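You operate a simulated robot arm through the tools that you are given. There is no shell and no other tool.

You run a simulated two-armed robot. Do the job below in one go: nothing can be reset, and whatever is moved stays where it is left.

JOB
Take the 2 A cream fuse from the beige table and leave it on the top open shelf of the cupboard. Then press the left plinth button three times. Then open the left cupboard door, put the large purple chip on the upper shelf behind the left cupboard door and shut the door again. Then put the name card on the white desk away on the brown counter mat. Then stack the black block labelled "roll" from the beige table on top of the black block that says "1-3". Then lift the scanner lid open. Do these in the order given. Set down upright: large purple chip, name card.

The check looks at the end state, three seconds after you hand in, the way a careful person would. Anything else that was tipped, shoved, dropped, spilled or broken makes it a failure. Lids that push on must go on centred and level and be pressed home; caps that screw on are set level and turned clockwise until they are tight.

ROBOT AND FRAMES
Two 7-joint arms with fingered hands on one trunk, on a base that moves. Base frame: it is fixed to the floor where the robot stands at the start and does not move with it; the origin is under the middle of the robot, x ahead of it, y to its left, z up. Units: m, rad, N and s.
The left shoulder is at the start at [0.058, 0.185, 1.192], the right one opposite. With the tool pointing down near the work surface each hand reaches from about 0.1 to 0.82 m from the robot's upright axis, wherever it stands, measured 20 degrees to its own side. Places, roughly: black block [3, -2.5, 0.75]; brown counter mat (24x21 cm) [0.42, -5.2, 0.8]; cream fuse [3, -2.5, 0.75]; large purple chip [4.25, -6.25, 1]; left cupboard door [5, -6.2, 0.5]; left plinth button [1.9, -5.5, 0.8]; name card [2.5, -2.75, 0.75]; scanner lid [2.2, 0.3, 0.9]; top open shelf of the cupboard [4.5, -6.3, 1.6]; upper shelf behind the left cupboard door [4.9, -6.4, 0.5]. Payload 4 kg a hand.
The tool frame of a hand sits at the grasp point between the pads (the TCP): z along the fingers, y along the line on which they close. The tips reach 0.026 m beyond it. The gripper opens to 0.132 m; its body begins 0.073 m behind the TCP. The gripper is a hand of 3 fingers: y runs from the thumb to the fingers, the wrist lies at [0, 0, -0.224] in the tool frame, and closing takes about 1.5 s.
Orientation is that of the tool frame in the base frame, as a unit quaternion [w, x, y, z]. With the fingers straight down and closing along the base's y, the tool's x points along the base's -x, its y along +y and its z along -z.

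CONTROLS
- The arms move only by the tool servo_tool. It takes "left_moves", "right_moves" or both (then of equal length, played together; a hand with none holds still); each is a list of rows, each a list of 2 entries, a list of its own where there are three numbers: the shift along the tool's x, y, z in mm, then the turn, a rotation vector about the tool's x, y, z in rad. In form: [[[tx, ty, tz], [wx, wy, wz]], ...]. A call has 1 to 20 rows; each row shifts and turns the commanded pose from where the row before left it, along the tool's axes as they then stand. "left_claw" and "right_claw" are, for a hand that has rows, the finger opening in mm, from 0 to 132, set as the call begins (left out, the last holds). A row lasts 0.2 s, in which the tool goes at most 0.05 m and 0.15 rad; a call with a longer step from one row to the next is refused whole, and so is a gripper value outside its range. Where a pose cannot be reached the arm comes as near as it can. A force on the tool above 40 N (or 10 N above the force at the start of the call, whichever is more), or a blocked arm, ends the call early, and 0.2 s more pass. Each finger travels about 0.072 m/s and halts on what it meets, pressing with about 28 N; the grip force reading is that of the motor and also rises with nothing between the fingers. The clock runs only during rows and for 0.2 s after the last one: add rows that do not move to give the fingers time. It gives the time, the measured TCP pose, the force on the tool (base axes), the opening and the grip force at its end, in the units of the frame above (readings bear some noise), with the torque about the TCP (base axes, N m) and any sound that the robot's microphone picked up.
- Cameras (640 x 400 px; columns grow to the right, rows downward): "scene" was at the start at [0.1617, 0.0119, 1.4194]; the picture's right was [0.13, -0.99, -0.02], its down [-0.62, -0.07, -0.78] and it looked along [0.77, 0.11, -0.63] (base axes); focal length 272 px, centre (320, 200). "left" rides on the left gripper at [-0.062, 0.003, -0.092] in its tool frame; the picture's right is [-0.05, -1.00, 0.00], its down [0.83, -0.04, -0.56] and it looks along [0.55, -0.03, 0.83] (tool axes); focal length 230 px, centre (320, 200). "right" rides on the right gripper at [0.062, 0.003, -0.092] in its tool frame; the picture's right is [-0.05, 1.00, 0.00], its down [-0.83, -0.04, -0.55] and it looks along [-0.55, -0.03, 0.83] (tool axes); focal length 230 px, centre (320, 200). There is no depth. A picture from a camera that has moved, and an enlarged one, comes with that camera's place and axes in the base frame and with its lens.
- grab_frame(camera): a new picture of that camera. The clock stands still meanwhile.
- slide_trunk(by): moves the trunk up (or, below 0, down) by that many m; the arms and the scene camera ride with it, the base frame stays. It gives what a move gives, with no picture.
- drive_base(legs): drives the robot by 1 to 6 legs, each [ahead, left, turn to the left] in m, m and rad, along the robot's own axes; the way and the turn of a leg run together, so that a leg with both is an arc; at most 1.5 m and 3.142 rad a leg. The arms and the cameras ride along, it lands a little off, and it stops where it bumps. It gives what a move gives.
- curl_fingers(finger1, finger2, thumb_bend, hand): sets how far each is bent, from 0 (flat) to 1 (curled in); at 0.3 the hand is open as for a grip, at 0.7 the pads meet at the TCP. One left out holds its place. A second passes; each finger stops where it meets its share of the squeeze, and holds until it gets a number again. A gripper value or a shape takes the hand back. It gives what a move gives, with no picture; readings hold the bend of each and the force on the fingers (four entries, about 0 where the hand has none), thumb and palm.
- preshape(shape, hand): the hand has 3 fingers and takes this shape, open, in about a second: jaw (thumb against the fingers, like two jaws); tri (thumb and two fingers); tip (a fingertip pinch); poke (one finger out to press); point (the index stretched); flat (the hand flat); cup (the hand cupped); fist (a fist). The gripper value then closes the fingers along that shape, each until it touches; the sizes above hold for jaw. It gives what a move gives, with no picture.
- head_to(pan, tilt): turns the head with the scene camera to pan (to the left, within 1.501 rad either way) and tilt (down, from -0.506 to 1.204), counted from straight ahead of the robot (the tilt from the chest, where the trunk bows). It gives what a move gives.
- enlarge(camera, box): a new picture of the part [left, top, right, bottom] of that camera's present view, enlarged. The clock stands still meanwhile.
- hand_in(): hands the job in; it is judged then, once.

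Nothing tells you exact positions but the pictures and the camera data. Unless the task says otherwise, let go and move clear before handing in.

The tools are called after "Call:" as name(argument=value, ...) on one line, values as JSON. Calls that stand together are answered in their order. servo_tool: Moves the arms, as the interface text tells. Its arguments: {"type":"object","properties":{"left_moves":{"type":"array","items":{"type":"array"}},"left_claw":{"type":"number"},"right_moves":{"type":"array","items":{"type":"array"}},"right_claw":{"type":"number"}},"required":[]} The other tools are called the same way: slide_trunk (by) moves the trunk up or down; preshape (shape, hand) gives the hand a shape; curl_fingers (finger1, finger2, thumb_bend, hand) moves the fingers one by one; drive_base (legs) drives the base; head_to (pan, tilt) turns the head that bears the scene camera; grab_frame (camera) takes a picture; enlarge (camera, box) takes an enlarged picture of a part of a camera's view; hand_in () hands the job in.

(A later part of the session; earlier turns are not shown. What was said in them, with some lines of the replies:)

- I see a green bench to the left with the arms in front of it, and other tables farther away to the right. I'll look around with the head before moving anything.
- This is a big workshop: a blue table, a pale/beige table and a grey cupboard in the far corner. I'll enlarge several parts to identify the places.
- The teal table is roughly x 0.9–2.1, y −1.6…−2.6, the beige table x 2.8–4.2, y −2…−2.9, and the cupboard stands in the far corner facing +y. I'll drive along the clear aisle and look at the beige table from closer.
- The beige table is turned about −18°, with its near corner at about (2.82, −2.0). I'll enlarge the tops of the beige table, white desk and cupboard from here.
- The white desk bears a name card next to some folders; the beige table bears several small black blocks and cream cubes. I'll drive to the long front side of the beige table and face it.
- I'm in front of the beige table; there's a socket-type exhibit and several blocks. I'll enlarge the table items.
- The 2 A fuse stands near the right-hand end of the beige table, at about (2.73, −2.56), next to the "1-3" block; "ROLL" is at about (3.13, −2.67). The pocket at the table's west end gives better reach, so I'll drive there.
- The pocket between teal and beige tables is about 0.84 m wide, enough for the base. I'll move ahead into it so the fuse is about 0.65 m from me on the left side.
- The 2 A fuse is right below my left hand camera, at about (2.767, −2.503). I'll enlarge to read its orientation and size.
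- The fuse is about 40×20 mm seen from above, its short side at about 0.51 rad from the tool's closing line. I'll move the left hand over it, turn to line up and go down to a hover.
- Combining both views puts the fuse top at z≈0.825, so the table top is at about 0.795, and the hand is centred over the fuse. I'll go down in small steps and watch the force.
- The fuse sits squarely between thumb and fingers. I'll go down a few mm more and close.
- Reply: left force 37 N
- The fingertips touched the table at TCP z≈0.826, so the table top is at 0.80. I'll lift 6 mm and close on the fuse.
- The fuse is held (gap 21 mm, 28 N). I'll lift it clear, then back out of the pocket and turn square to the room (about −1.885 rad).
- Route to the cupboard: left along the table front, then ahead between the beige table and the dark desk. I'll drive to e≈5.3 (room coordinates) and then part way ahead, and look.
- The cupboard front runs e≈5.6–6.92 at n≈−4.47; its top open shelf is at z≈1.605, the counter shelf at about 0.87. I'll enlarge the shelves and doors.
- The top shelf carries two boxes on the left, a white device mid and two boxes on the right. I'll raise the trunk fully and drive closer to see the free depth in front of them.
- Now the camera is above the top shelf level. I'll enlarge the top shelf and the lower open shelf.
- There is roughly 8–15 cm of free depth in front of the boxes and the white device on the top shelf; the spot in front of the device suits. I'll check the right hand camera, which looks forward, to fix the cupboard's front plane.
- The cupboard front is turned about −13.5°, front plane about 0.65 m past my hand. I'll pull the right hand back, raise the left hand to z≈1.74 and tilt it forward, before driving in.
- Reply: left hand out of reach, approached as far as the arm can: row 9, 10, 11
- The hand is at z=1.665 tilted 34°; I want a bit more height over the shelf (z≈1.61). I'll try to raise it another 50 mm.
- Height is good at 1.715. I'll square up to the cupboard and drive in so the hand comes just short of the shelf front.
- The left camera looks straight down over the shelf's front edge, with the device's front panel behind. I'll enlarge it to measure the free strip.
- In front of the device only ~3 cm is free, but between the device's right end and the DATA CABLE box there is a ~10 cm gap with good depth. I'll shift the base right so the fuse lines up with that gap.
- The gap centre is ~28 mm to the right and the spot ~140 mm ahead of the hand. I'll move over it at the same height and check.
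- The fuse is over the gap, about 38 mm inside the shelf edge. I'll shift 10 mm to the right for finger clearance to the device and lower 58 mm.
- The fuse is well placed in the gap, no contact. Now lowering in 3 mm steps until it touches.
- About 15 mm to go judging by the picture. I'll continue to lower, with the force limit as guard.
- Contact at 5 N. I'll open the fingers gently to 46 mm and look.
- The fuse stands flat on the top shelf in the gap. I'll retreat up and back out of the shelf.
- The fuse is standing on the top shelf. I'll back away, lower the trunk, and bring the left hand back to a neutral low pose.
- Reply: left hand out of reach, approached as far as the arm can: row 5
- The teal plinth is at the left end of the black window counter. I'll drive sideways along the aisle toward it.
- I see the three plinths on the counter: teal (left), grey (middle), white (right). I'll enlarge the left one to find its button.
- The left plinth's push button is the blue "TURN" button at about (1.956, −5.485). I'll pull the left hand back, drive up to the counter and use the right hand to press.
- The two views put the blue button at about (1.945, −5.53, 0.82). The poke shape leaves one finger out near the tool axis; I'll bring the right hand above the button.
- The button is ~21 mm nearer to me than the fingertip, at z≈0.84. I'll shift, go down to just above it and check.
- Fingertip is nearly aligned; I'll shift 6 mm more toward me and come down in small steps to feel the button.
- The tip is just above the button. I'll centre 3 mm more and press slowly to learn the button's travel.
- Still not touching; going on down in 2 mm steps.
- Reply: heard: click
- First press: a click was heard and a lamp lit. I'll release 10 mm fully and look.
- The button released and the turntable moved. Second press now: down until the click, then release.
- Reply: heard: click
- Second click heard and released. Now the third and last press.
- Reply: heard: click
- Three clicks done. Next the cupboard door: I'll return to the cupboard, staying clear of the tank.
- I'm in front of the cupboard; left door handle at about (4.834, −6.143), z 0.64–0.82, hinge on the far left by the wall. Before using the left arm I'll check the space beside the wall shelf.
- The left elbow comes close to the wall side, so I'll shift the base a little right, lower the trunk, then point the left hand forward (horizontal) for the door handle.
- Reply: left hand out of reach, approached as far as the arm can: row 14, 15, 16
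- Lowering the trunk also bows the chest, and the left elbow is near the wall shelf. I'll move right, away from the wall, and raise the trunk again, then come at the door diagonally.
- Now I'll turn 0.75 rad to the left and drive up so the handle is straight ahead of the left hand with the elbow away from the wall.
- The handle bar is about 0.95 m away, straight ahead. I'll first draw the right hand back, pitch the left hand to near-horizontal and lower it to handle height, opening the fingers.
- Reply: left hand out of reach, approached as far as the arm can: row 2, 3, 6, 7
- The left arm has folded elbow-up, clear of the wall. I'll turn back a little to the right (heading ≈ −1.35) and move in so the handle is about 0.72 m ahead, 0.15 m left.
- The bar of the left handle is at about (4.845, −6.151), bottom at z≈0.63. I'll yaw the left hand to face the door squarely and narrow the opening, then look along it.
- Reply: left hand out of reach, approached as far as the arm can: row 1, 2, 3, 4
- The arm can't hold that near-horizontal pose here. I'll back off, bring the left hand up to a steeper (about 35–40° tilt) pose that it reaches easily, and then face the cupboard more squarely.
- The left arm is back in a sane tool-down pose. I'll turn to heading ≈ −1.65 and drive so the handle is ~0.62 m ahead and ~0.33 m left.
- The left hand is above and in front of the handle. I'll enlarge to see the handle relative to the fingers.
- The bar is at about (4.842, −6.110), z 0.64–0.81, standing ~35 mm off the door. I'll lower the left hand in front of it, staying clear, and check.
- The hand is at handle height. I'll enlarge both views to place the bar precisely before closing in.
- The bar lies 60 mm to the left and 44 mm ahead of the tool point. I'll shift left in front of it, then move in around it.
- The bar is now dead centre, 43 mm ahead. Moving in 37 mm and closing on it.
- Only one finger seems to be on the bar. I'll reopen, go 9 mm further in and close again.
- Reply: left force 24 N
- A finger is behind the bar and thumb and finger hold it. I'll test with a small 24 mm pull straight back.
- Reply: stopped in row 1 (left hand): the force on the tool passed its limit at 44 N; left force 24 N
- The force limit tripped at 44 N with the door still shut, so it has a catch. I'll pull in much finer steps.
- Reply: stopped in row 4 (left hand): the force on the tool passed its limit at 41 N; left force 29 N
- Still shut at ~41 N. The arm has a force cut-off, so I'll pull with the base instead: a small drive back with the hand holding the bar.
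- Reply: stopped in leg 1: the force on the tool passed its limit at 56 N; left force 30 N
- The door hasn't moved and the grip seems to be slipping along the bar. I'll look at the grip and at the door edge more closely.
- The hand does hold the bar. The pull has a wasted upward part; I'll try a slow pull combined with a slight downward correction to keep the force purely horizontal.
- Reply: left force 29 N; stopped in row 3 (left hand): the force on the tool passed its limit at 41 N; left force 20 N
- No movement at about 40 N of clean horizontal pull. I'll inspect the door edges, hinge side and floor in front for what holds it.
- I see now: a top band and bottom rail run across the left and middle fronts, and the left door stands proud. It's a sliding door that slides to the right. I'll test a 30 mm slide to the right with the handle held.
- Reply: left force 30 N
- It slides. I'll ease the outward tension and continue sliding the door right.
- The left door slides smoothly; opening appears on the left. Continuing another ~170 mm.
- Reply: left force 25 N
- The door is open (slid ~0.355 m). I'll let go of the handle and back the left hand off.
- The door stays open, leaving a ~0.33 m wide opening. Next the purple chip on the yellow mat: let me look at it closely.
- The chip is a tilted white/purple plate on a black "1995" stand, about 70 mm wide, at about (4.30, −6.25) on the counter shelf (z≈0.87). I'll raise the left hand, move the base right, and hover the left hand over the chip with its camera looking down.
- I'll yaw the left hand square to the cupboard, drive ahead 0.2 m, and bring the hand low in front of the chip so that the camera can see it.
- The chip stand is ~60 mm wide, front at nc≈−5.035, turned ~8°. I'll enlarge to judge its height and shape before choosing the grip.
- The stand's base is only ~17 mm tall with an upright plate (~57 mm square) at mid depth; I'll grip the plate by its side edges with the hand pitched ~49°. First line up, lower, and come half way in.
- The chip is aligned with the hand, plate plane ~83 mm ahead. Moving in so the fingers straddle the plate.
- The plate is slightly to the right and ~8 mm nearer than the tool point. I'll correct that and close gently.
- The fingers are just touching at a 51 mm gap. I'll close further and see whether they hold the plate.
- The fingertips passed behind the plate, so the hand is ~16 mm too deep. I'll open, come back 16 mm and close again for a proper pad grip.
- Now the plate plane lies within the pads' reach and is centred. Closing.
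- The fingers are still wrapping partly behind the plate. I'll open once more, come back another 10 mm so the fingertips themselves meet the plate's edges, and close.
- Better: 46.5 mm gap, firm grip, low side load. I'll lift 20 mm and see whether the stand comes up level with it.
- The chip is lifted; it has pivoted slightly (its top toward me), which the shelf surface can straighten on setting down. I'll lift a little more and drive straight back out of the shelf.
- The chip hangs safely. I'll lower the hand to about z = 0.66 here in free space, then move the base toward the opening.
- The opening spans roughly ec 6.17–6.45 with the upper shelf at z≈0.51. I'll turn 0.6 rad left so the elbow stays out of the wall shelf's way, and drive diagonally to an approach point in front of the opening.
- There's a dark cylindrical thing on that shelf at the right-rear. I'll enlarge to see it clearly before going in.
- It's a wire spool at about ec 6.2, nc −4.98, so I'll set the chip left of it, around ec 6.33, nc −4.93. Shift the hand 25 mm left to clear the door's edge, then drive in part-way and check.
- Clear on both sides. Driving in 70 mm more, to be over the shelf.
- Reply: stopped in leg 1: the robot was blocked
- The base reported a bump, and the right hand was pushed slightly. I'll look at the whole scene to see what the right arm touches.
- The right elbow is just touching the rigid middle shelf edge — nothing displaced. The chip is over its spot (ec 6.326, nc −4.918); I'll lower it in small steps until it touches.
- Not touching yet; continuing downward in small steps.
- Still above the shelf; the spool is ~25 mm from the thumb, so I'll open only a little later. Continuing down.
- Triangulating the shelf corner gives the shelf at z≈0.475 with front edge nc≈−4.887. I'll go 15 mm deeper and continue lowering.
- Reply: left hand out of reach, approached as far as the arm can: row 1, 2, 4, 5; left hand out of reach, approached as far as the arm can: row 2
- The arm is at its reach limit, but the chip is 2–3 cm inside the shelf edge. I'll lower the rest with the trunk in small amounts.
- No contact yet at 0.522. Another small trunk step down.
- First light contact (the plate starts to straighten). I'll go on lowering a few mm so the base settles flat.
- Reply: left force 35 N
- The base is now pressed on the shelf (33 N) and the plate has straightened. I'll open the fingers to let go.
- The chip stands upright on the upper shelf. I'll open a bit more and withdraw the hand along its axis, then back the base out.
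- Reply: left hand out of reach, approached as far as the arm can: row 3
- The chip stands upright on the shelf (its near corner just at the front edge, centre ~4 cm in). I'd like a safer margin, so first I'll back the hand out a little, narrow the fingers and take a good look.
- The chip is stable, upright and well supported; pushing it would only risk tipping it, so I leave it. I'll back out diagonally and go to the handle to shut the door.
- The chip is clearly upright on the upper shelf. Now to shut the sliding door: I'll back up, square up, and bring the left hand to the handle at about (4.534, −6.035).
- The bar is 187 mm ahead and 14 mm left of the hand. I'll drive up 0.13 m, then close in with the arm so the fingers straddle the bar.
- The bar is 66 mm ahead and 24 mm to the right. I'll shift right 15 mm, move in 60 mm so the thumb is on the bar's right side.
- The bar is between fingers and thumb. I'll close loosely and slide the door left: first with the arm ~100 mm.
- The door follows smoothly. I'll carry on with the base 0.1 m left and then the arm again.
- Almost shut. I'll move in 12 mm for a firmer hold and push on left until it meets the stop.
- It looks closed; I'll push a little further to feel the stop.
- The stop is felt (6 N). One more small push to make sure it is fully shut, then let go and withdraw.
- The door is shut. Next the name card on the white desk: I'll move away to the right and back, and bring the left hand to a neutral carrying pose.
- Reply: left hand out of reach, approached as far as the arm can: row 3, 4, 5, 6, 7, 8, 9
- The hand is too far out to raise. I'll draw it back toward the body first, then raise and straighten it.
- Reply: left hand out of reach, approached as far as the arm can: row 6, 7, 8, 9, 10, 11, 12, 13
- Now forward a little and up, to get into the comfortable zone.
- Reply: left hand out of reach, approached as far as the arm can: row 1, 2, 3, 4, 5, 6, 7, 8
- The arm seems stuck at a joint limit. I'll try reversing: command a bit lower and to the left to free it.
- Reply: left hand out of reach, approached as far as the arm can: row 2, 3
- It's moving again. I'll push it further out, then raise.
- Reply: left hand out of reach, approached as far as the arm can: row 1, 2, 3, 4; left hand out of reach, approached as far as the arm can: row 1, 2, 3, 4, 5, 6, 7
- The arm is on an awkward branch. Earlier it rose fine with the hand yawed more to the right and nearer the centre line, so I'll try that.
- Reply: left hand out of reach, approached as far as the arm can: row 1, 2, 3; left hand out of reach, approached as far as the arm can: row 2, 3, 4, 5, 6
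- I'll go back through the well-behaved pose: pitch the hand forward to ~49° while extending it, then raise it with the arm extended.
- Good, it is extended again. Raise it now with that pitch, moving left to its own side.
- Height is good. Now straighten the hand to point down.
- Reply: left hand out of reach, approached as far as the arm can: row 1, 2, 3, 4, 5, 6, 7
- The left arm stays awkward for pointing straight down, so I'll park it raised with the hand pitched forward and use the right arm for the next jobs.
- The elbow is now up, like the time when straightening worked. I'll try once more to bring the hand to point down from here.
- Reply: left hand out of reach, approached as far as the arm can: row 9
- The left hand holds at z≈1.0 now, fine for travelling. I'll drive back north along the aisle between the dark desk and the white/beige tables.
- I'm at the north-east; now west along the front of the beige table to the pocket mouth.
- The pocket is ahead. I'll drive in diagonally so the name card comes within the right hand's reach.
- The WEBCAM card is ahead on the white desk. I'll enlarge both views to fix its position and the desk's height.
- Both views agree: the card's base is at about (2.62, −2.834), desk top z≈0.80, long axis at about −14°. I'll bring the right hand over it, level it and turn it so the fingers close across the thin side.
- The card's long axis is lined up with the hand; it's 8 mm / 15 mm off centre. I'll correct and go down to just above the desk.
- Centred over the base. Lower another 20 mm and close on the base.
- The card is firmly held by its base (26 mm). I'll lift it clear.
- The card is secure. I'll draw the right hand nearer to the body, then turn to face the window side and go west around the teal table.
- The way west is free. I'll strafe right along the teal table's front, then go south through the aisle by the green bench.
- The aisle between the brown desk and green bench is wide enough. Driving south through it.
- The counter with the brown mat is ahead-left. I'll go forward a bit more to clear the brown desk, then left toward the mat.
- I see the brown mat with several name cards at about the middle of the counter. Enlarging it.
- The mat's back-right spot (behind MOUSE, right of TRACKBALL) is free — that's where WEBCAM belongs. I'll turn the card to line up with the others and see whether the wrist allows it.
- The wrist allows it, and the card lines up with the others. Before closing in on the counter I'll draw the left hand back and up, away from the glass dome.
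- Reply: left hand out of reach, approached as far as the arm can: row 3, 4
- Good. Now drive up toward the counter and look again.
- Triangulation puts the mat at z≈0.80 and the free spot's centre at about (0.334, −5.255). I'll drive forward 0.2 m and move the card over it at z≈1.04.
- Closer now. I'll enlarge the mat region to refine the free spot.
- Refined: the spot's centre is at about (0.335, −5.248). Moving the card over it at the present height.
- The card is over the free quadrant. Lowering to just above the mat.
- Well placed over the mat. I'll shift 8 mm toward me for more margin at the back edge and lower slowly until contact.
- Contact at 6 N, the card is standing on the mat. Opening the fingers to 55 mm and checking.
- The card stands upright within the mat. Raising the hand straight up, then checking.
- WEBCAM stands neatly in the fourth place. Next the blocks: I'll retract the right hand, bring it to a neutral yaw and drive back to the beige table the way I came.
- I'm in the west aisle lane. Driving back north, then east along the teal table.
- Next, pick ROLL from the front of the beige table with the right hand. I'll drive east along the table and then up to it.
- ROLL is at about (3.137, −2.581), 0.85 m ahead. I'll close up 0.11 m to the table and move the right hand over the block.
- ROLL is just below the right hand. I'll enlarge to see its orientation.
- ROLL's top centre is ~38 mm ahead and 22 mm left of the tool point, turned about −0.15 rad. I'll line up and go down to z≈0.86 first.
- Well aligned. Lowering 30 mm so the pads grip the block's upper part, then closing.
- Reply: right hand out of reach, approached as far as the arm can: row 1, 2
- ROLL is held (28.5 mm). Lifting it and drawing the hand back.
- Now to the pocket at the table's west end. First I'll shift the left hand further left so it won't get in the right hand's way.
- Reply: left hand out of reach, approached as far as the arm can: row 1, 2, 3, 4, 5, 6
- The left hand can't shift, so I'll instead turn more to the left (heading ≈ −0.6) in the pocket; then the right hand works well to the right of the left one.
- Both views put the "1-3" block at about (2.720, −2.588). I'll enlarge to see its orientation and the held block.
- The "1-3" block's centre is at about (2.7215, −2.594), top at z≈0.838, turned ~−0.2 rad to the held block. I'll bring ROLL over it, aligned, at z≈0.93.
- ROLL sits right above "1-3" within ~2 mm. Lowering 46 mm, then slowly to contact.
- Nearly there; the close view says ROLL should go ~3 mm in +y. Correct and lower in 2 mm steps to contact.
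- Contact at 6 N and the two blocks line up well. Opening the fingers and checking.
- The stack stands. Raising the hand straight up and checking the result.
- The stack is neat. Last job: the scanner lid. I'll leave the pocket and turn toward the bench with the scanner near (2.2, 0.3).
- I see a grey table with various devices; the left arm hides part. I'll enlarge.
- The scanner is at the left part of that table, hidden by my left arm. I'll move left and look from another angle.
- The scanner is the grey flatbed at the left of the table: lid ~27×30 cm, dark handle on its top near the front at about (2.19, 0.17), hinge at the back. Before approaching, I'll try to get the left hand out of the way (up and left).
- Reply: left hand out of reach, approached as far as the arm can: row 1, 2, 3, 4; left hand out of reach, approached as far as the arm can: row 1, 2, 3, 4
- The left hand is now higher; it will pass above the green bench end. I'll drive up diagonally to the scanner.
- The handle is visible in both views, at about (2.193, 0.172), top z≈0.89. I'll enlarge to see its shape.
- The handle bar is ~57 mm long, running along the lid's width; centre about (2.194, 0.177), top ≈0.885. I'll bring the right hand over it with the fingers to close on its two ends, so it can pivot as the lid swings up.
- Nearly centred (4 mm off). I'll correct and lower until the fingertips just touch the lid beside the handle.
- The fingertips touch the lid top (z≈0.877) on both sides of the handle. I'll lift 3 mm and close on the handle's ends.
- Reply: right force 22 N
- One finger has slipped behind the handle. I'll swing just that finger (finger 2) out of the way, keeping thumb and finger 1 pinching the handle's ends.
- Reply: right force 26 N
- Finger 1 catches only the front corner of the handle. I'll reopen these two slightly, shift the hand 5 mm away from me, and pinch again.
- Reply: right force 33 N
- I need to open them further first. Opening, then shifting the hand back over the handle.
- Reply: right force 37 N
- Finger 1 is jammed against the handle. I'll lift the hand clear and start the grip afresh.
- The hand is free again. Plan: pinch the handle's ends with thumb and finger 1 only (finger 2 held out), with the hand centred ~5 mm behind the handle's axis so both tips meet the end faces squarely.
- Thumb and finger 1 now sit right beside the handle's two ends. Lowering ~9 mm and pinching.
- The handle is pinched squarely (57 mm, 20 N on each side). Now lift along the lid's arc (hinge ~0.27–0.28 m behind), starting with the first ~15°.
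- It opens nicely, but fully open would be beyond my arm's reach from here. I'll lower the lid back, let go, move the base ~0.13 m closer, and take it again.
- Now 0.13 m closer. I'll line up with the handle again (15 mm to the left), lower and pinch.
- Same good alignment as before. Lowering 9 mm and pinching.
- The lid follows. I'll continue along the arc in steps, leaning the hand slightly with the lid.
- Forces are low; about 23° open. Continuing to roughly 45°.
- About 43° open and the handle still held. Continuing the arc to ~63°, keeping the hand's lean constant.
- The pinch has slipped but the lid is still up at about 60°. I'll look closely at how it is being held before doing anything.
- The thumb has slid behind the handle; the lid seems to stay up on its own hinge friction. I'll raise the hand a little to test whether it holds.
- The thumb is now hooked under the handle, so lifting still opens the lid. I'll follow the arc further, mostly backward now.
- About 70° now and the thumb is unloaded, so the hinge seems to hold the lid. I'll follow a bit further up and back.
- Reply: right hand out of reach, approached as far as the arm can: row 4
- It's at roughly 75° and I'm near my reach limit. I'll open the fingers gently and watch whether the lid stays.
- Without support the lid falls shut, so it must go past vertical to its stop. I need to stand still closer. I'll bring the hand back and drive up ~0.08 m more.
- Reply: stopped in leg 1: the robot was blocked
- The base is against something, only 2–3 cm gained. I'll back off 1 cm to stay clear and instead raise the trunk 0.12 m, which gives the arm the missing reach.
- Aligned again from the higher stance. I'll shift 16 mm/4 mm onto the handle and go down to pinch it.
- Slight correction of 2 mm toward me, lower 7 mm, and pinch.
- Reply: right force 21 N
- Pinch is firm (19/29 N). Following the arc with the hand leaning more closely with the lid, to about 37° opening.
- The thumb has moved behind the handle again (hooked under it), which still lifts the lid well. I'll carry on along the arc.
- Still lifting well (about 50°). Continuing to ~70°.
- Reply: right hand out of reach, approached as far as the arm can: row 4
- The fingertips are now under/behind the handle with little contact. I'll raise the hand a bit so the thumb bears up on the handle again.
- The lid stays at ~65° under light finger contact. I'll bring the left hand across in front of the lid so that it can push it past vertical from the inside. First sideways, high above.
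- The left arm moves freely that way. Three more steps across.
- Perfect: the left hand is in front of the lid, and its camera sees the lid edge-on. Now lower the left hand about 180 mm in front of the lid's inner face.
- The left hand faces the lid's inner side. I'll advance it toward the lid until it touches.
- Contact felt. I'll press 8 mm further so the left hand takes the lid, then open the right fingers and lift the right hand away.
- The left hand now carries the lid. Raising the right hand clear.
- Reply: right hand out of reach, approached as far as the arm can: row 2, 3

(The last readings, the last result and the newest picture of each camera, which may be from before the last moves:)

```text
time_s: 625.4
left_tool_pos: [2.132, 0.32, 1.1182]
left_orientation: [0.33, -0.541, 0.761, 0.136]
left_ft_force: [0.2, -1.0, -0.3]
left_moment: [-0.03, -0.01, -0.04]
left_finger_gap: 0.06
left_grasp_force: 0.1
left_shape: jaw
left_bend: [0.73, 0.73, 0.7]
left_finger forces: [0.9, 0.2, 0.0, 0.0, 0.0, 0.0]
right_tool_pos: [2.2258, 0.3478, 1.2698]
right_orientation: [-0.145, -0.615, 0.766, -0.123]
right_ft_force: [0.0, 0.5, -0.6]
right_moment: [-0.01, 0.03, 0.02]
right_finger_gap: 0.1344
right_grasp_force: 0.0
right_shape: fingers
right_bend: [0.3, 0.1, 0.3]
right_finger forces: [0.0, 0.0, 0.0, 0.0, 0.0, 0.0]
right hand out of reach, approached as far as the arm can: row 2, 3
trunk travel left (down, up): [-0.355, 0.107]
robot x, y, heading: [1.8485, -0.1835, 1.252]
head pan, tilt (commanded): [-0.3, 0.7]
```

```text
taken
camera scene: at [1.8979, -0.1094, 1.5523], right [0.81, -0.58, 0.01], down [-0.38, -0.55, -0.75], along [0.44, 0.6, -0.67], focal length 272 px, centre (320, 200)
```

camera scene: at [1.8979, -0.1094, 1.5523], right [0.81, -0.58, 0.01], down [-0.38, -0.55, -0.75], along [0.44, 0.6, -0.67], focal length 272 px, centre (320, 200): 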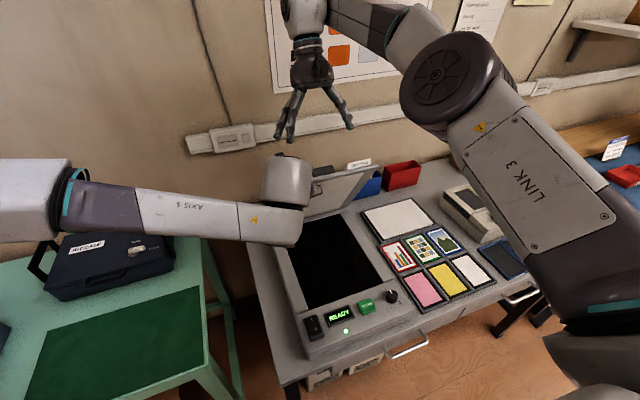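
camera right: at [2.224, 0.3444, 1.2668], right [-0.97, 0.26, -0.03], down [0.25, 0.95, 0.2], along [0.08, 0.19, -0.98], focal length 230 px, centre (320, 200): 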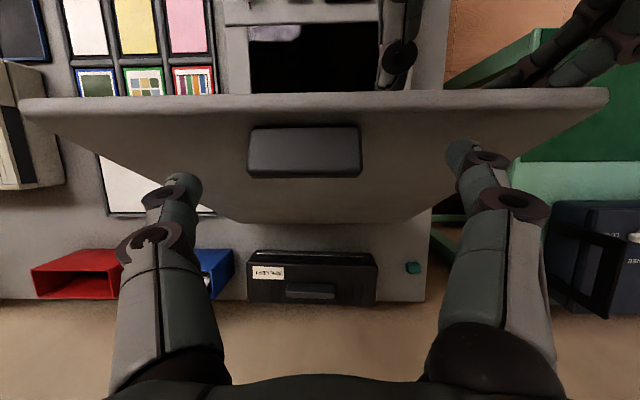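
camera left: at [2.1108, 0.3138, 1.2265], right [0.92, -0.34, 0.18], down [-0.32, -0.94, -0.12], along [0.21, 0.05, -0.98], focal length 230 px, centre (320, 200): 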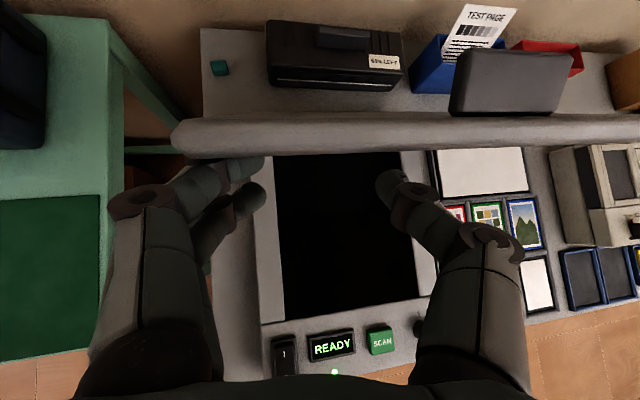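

The right hand is clear above. Now push the lid back with the left hand, in steps.

Call:
servo_tool(left_moves=[[[-11.4, 1.2, 9.65], [0, 0, 0]], [[-11.4, 1.2, 9.65], [0, 0, 0]], [[-11.4, 1.2, 9.65], [0, 0, 0]], [[-11.4, 1.2, 9.65], [0, 0, 0]], [[-11.4, 1.2, 9.65], [0, 0, 0]], [[0, 0, 0], [0, 0, 0]]])

Call:
grab_frame(camera="left")

Call:
grab_frame(camera="scene")

```text
time_s: 626.8
left_tool_pos: [2.1572, 0.3907, 1.1181]
left_orientation: [0.329, -0.542, 0.761, 0.137]
left_ft_force: [-0.5, 0.5, -4.8]
left_moment: [-0.05, -0.29, -0.03]
left_finger_gap: 0.0603
left_grasp_force: 0.0
left_shape: jaw
left_bend: [0.73, 0.73, 0.7]
left_finger forces: [0.3, 0.0, 0.0, 0.0, 0.0, 0.1]
right_tool_pos: [2.2266, 0.3454, 1.2701]
right_orientation: [-0.146, -0.615, 0.765, -0.122]
right_ft_force: [1.1, 0.1, 4.3]
right_moment: [0.14, 0.38, 0.03]
right_finger_gap: 0.1344
right_grasp_force: 0.1
right_shape: fingers
right_bend: [0.3, 0.08, 0.3]
right_finger forces: [0.0, 0.0, 0.1, 0.0, 0.0, 0.1]
trunk travel left (down, up): [-0.355, 0.107]
robot x, y, heading: [1.8475, -0.1873, 1.249]
head pan, tilt (commanded): [-0.3, 0.7]
```

```text
taken
camera left: at [2.1346, 0.385, 1.2265], right [0.92, -0.34, 0.18], down [-0.32, -0.94, -0.12], along [0.21, 0.05, -0.98], focal length 230 px, centre (320, 200)
```

left: 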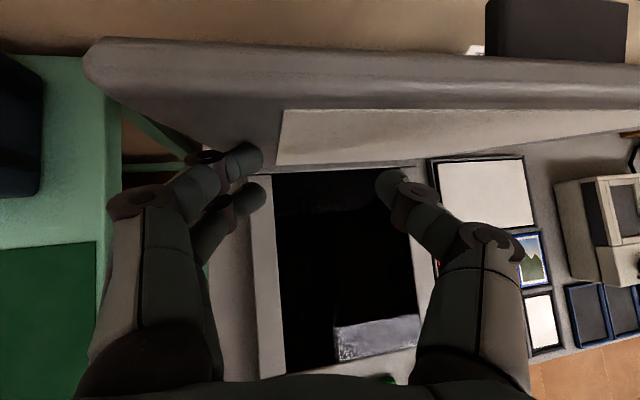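

```text
taken
camera scene: at [1.8993, -0.1101, 1.5524], right [0.81, -0.58, 0.01], down [-0.38, -0.55, -0.75], along [0.44, 0.6, -0.67], focal length 272 px, centre (320, 200)
```

scene: 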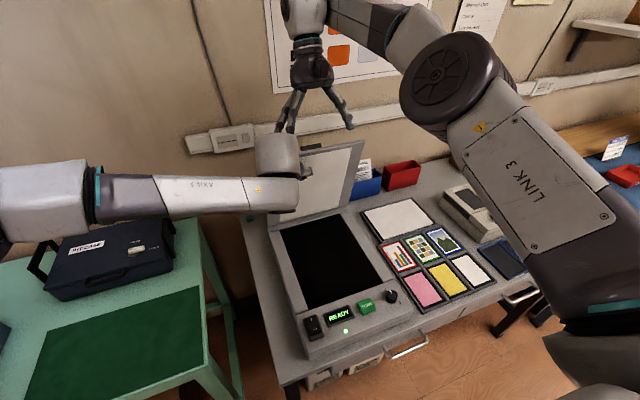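

The left wrist just touches the right hand's finger. I'll move the right hand well to the right first.

Call:
servo_tool(right_moves=[[[8, -25, -10], [0, 0, 0]], [[10, -40, 0], [0, 0, 0]], [[10, -40, 0], [0, 0, 0]], [[10, -40, 0], [0, 0, 0]], [[10, -40, 0], [0, 0, 0]], [[0, 0, 0], [0, 0, 0]]])

Call:
grab_frame(camera="scene")

```text
time_s: 628.2
left_tool_pos: [2.157, 0.391, 1.1192]
left_orientation: [0.329, -0.542, 0.761, 0.137]
left_ft_force: [-1.0, -0.7, 0.2]
left_moment: [-0.02, -0.02, 0.02]
left_finger_gap: 0.06
left_grasp_force: 0.0
left_shape: jaw
left_bend: [0.73, 0.73, 0.7]
left_finger forces: [0.4, 0.0, 0.0, 0.0, 0.1, 0.1]
right_tool_pos: [2.3966, 0.2649, 1.2954]
right_orientation: [-0.144, -0.615, 0.765, -0.123]
right_ft_force: [0.4, -0.3, 0.1]
right_moment: [-0.02, 0.03, -0.01]
right_finger_gap: 0.1347
right_grasp_force: 0.0
right_shape: fingers
right_bend: [0.3, 0.1, 0.3]
right_finger forces: [0.0, 0.0, 0.0, 0.1, 0.0, 0.0]
trunk travel left (down, up): [-0.355, 0.107]
robot x, y, heading: [1.844, -0.1872, 1.251]
head pan, tilt (commanded): [-0.3, 0.7]
```

```text
taken
camera scene: at [1.8986, -0.1094, 1.5523], right [0.81, -0.58, 0.01], down [-0.38, -0.55, -0.75], along [0.44, 0.6, -0.67], focal length 272 px, centre (320, 200)
```

scene: 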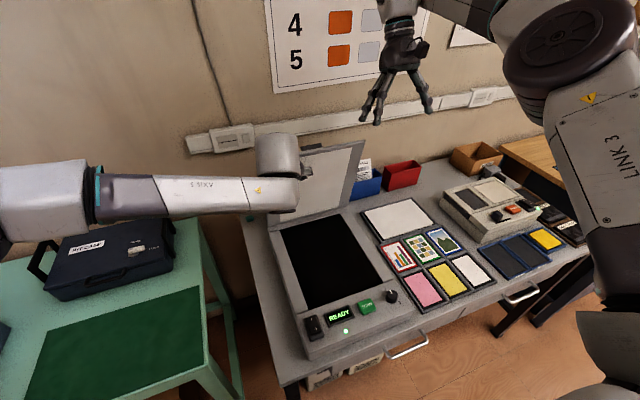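

The right hand is well clear. Continuing to push the lid back past vertical with the left hand.

Call:
servo_tool(left_moves=[[[-9.1, 1, 7.7], [0, 0, 0]], [[-9.1, 1, 7.7], [0, 0, 0]], [[-9.1, 1, 7.7], [0, 0, 0]], [[-9.1, 1, 7.7], [0, 0, 0]], [[-9.1, 1, 7.7], [0, 0, 0]], [[0, 0, 0], [0, 0, 0]]])

Call:
grab_frame(camera="left")

Call:
enlarge(camera="scene", box=[230, 90, 430, 290])

```text
time_s: 629.6
left_tool_pos: [2.1755, 0.4486, 1.1188]
left_orientation: [0.331, -0.541, 0.761, 0.137]
left_ft_force: [0.6, -0.2, 0.3]
left_moment: [-0.02, 0.01, 0.02]
left_finger_gap: 0.0599
left_grasp_force: 0.2
left_shape: jaw
left_bend: [0.73, 0.73, 0.7]
left_finger forces: [0.0, 0.0, 0.1, 0.1, 0.0, 0.0]
right_tool_pos: [2.3977, 0.2651, 1.2949]
right_orientation: [-0.144, -0.616, 0.764, -0.123]
right_ft_force: [0.2, 0.3, 0.1]
right_moment: [-0.05, 0.01, 0.03]
right_finger_gap: 0.1345
right_grasp_force: 0.1
right_shape: fingers
right_bend: [0.3, 0.1, 0.3]
right_finger forces: [0.0, 0.0, 0.0, 0.0, 0.0, 0.1]
trunk travel left (down, up): [-0.355, 0.107]
robot x, y, heading: [1.8486, -0.1833, 1.246]
head pan, tilt (commanded): [-0.3, 0.7]
```

```text
taken
camera left: at [2.1528, 0.4422, 1.2271], right [0.92, -0.34, 0.18], down [-0.32, -0.94, -0.12], along [0.21, 0.05, -0.98], focal length 230 px, centre (320, 200)
```

left: 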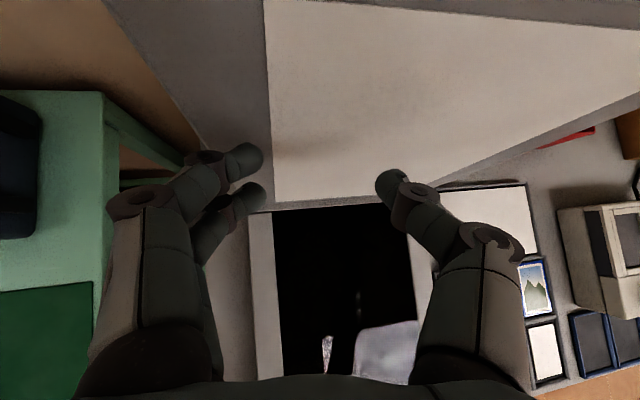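

```text
2.00 times, centred on (330, 190) of scene
camera zoom: at [1.8991, -0.1098, 1.5524], right [0.81, -0.58, 0.01], down [-0.38, -0.55, -0.75], along [0.44, 0.6, -0.67], focal length 544 px, centre (300, 220)
```

zoom: 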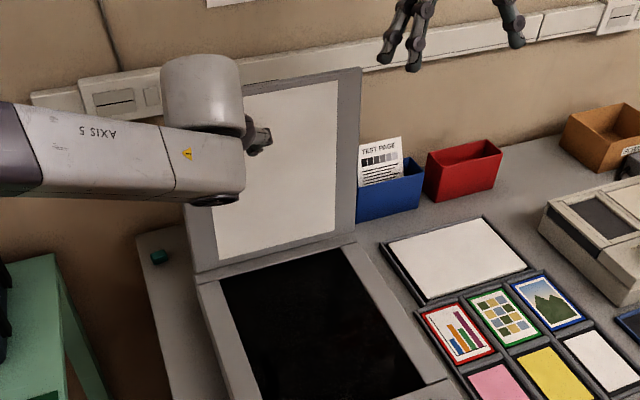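

The left hand no longer touches it and the lid is leaning back past vertical. I'll withdraw the left hand toward me and check that it stays.

Call:
servo_tool(left_moves=[[[15.2, -1.6, -12.9], [0, 0, 0]], [[15.2, -1.6, -12.9], [0, 0, 0]], [[15.2, -1.6, -12.9], [0, 0, 0]], [[15.2, -1.6, -12.9], [0, 0, 0]], [[15.2, -1.6, -12.9], [0, 0, 0]], [[15.2, -1.6, -12.9], [0, 0, 0]], [[15.2, -1.6, -12.9], [0, 0, 0]], [[-23.3, -5.3, -27], [0, 0, 0]], [[-23.3, -5.3, -27], [0, 0, 0]], [[-23.3, -5.3, -27], [0, 0, 0]], [[0, 0, 0], [0, 0, 0]]])

Call:
grab_frame(camera="left")

Call:
grab_frame(camera="scene")

```text
time_s: 632.0
left_tool_pos: [2.1323, 0.3143, 1.2261]
left_orientation: [0.329, -0.541, 0.762, 0.137]
left_ft_force: [1.1, -0.7, 0.5]
left_moment: [0.01, -0.02, -0.01]
left_finger_gap: 0.0601
left_grasp_force: 0.1
left_shape: jaw
left_bend: [0.73, 0.73, 0.7]
left_finger forces: [0.0, 0.0, 0.0, 0.0, 0.0, 0.0]
right_tool_pos: [2.3979, 0.2657, 1.2959]
right_orientation: [-0.145, -0.616, 0.765, -0.122]
right_ft_force: [0.9, -0.6, 0.6]
right_moment: [0.0, -0.02, -0.02]
right_finger_gap: 0.1344
right_grasp_force: 0.0
right_shape: fingers
right_bend: [0.3, 0.1, 0.3]
right_finger forces: [0.0, 0.0, 0.1, 0.1, 0.0, 0.0]
trunk travel left (down, up): [-0.355, 0.107]
robot x, y, heading: [1.8462, -0.1847, 1.246]
head pan, tilt (commanded): [-0.3, 0.7]
```

```text
taken
camera left: at [2.1095, 0.3085, 1.335], right [0.92, -0.34, 0.18], down [-0.32, -0.94, -0.12], along [0.21, 0.05, -0.98], focal length 230 px, centre (320, 200)
```

left: 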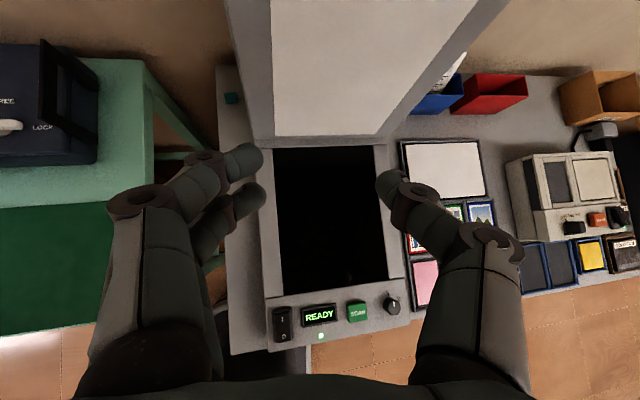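

```text
taken
camera scene: at [1.8995, -0.1097, 1.5523], right [0.81, -0.58, 0.01], down [-0.38, -0.55, -0.75], along [0.44, 0.6, -0.67], focal length 272 px, centre (320, 200)
```

scene: 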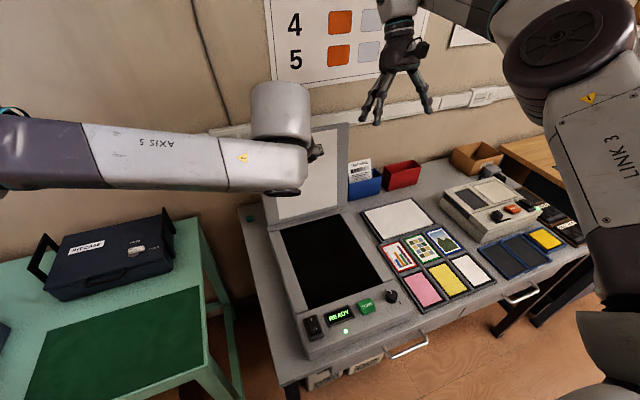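

The lid stays open by itself. I'll drive straight back to get clear and take a final look.

Call:
drive_base(legs=[[-0.5, 0, 0]])

Call:
head_to(pan=-0.3, tilt=0.4)

Call:
grab_frame(camera="scene")

Call:
enlarge(camera="scene", box=[180, 80, 420, 280])

```text
time_s: 635.0
left_tool_pos: [1.9723, -0.159, 1.2265]
left_orientation: [0.329, -0.542, 0.761, 0.137]
left_ft_force: [-0.2, -0.3, 0.1]
left_moment: [0.01, -0.02, -0.02]
left_finger_gap: 0.0601
left_grasp_force: 0.0
left_shape: jaw
left_bend: [0.73, 0.73, 0.7]
left_finger forces: [0.0, 0.1, 0.0, 0.1, 0.1, 0.0]
right_tool_pos: [2.2388, -0.2087, 1.2948]
right_orientation: [-0.145, -0.615, 0.765, -0.121]
right_ft_force: [0.5, 0.3, -0.8]
right_moment: [-0.03, -0.04, -0.01]
right_finger_gap: 0.1343
right_grasp_force: 0.0
right_shape: fingers
right_bend: [0.3, 0.1, 0.3]
right_finger forces: [0.1, 0.0, 0.0, 0.0, 0.1, 0.0]
trunk travel left (down, up): [-0.355, 0.107]
robot x, y, heading: [1.686, -0.6595, 1.25]
head pan, tilt (commanded): [-0.3, 0.7]
```

```text
time_s: 635.8
left_tool_pos: [1.9726, -0.1631, 1.2267]
left_orientation: [0.33, -0.542, 0.761, 0.137]
left_ft_force: [-0.4, 0.3, 0.0]
left_moment: [0.03, 0.02, 0.0]
left_finger_gap: 0.06
left_grasp_force: 0.0
left_shape: jaw
left_bend: [0.73, 0.73, 0.7]
left_finger forces: [0.1, 0.1, 0.1, 0.0, 0.1, 0.1]
right_tool_pos: [2.2378, -0.2104, 1.2947]
right_orientation: [-0.144, -0.615, 0.765, -0.122]
right_ft_force: [0.2, 0.0, -0.1]
right_moment: [-0.01, 0.01, 0.02]
right_finger_gap: 0.1343
right_grasp_force: 0.1
right_shape: fingers
right_bend: [0.3, 0.1, 0.3]
right_finger forces: [0.1, 0.0, 0.1, 0.0, 0.1, 0.0]
trunk travel left (down, up): [-0.355, 0.107]
robot x, y, heading: [1.6862, -0.6587, 1.248]
head pan, tilt (commanded): [-0.3, 0.4]
```

```text
taken
camera scene: at [1.7454, -0.5794, 1.579], right [0.81, -0.58, 0.01], down [-0.24, -0.34, -0.91], along [0.53, 0.74, -0.42], focal length 272 px, centre (320, 200)
```

scene: 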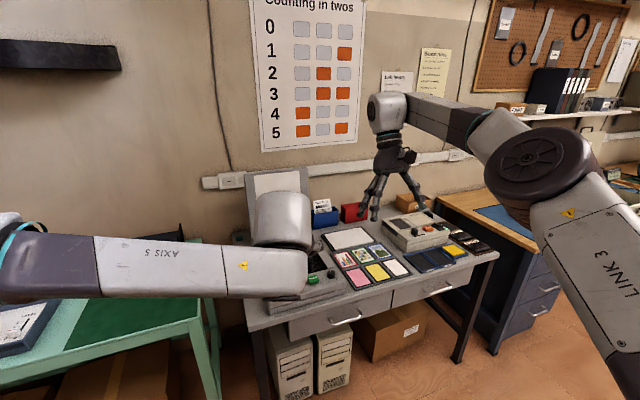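

```text
2.00 times, centred on (300, 180) of scene
camera zoom: at [1.7454, -0.5794, 1.579], right [0.81, -0.58, 0.01], down [-0.24, -0.34, -0.91], along [0.53, 0.74, -0.42], focal length 544 px, centre (360, 240)
```

zoom: 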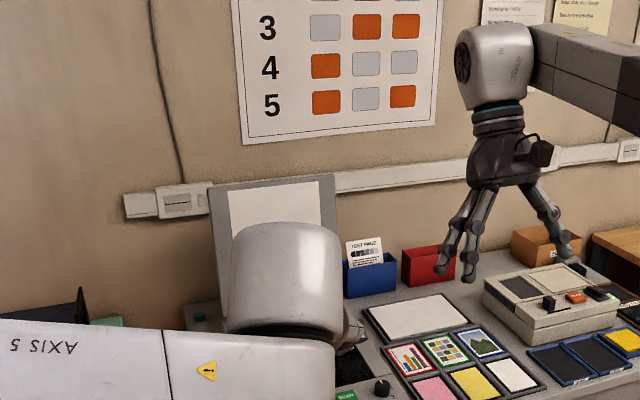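

The scanner lid stands open past vertical, with both hands clear. The last time I looked at each place:
- The fuse was on the top shelf.
- The plinth button had clicked three times.
- The chip was upright behind the shut sliding door.
- The WEBCAM card was on the brown mat.
- ROLL was on "1-3".

I'm handing in.

Call:
hand_in()

```text
The job is handed in.
```

I did all six parts of the job in the order given and have handed it in. I don't know the result of the check.

| Part | How it was left |
|---|---|
| 2 A cream fuse | Standing flat on the top open shelf, in the gap between the white device and the DATA CABLE box |
| Left plinth button | I took this to be the blue TURN button. It clicked on each of the three presses |
| Large purple chip | Upright on the upper shelf, on its black "1995" stand. The door turned out to be a sliding one, and I pushed it shut to its stop |
| Name card | The WEBCAM card is upright in the free fourth place on the brown counter mat |
| "Roll" block | Standing on top of the "1-3" block, closely aligned |
| Scanner lid | Open past vertical, and it stays up without being held |

- **Chip position:** the near corner of its stand is right at the shelf's front edge. The stand's middle is about 4 cm in, so it is fully supported.
- **Lid fell shut once:** the scanner lid dropped closed from about 75° on my first try. After that I pushed it past vertical with the other hand.
- **Bumps and pulls:** I first pulled on the cupboard door as if it were hinged, at up to about 56 N, before seeing that it slides. My right elbow touched the cupboard's middle shelf, and the base nudged something under the scanner table. I saw nothing out of place afterwards.

I checked each item as I finished it, but I did not go back to look at the earlier ones before handing in.
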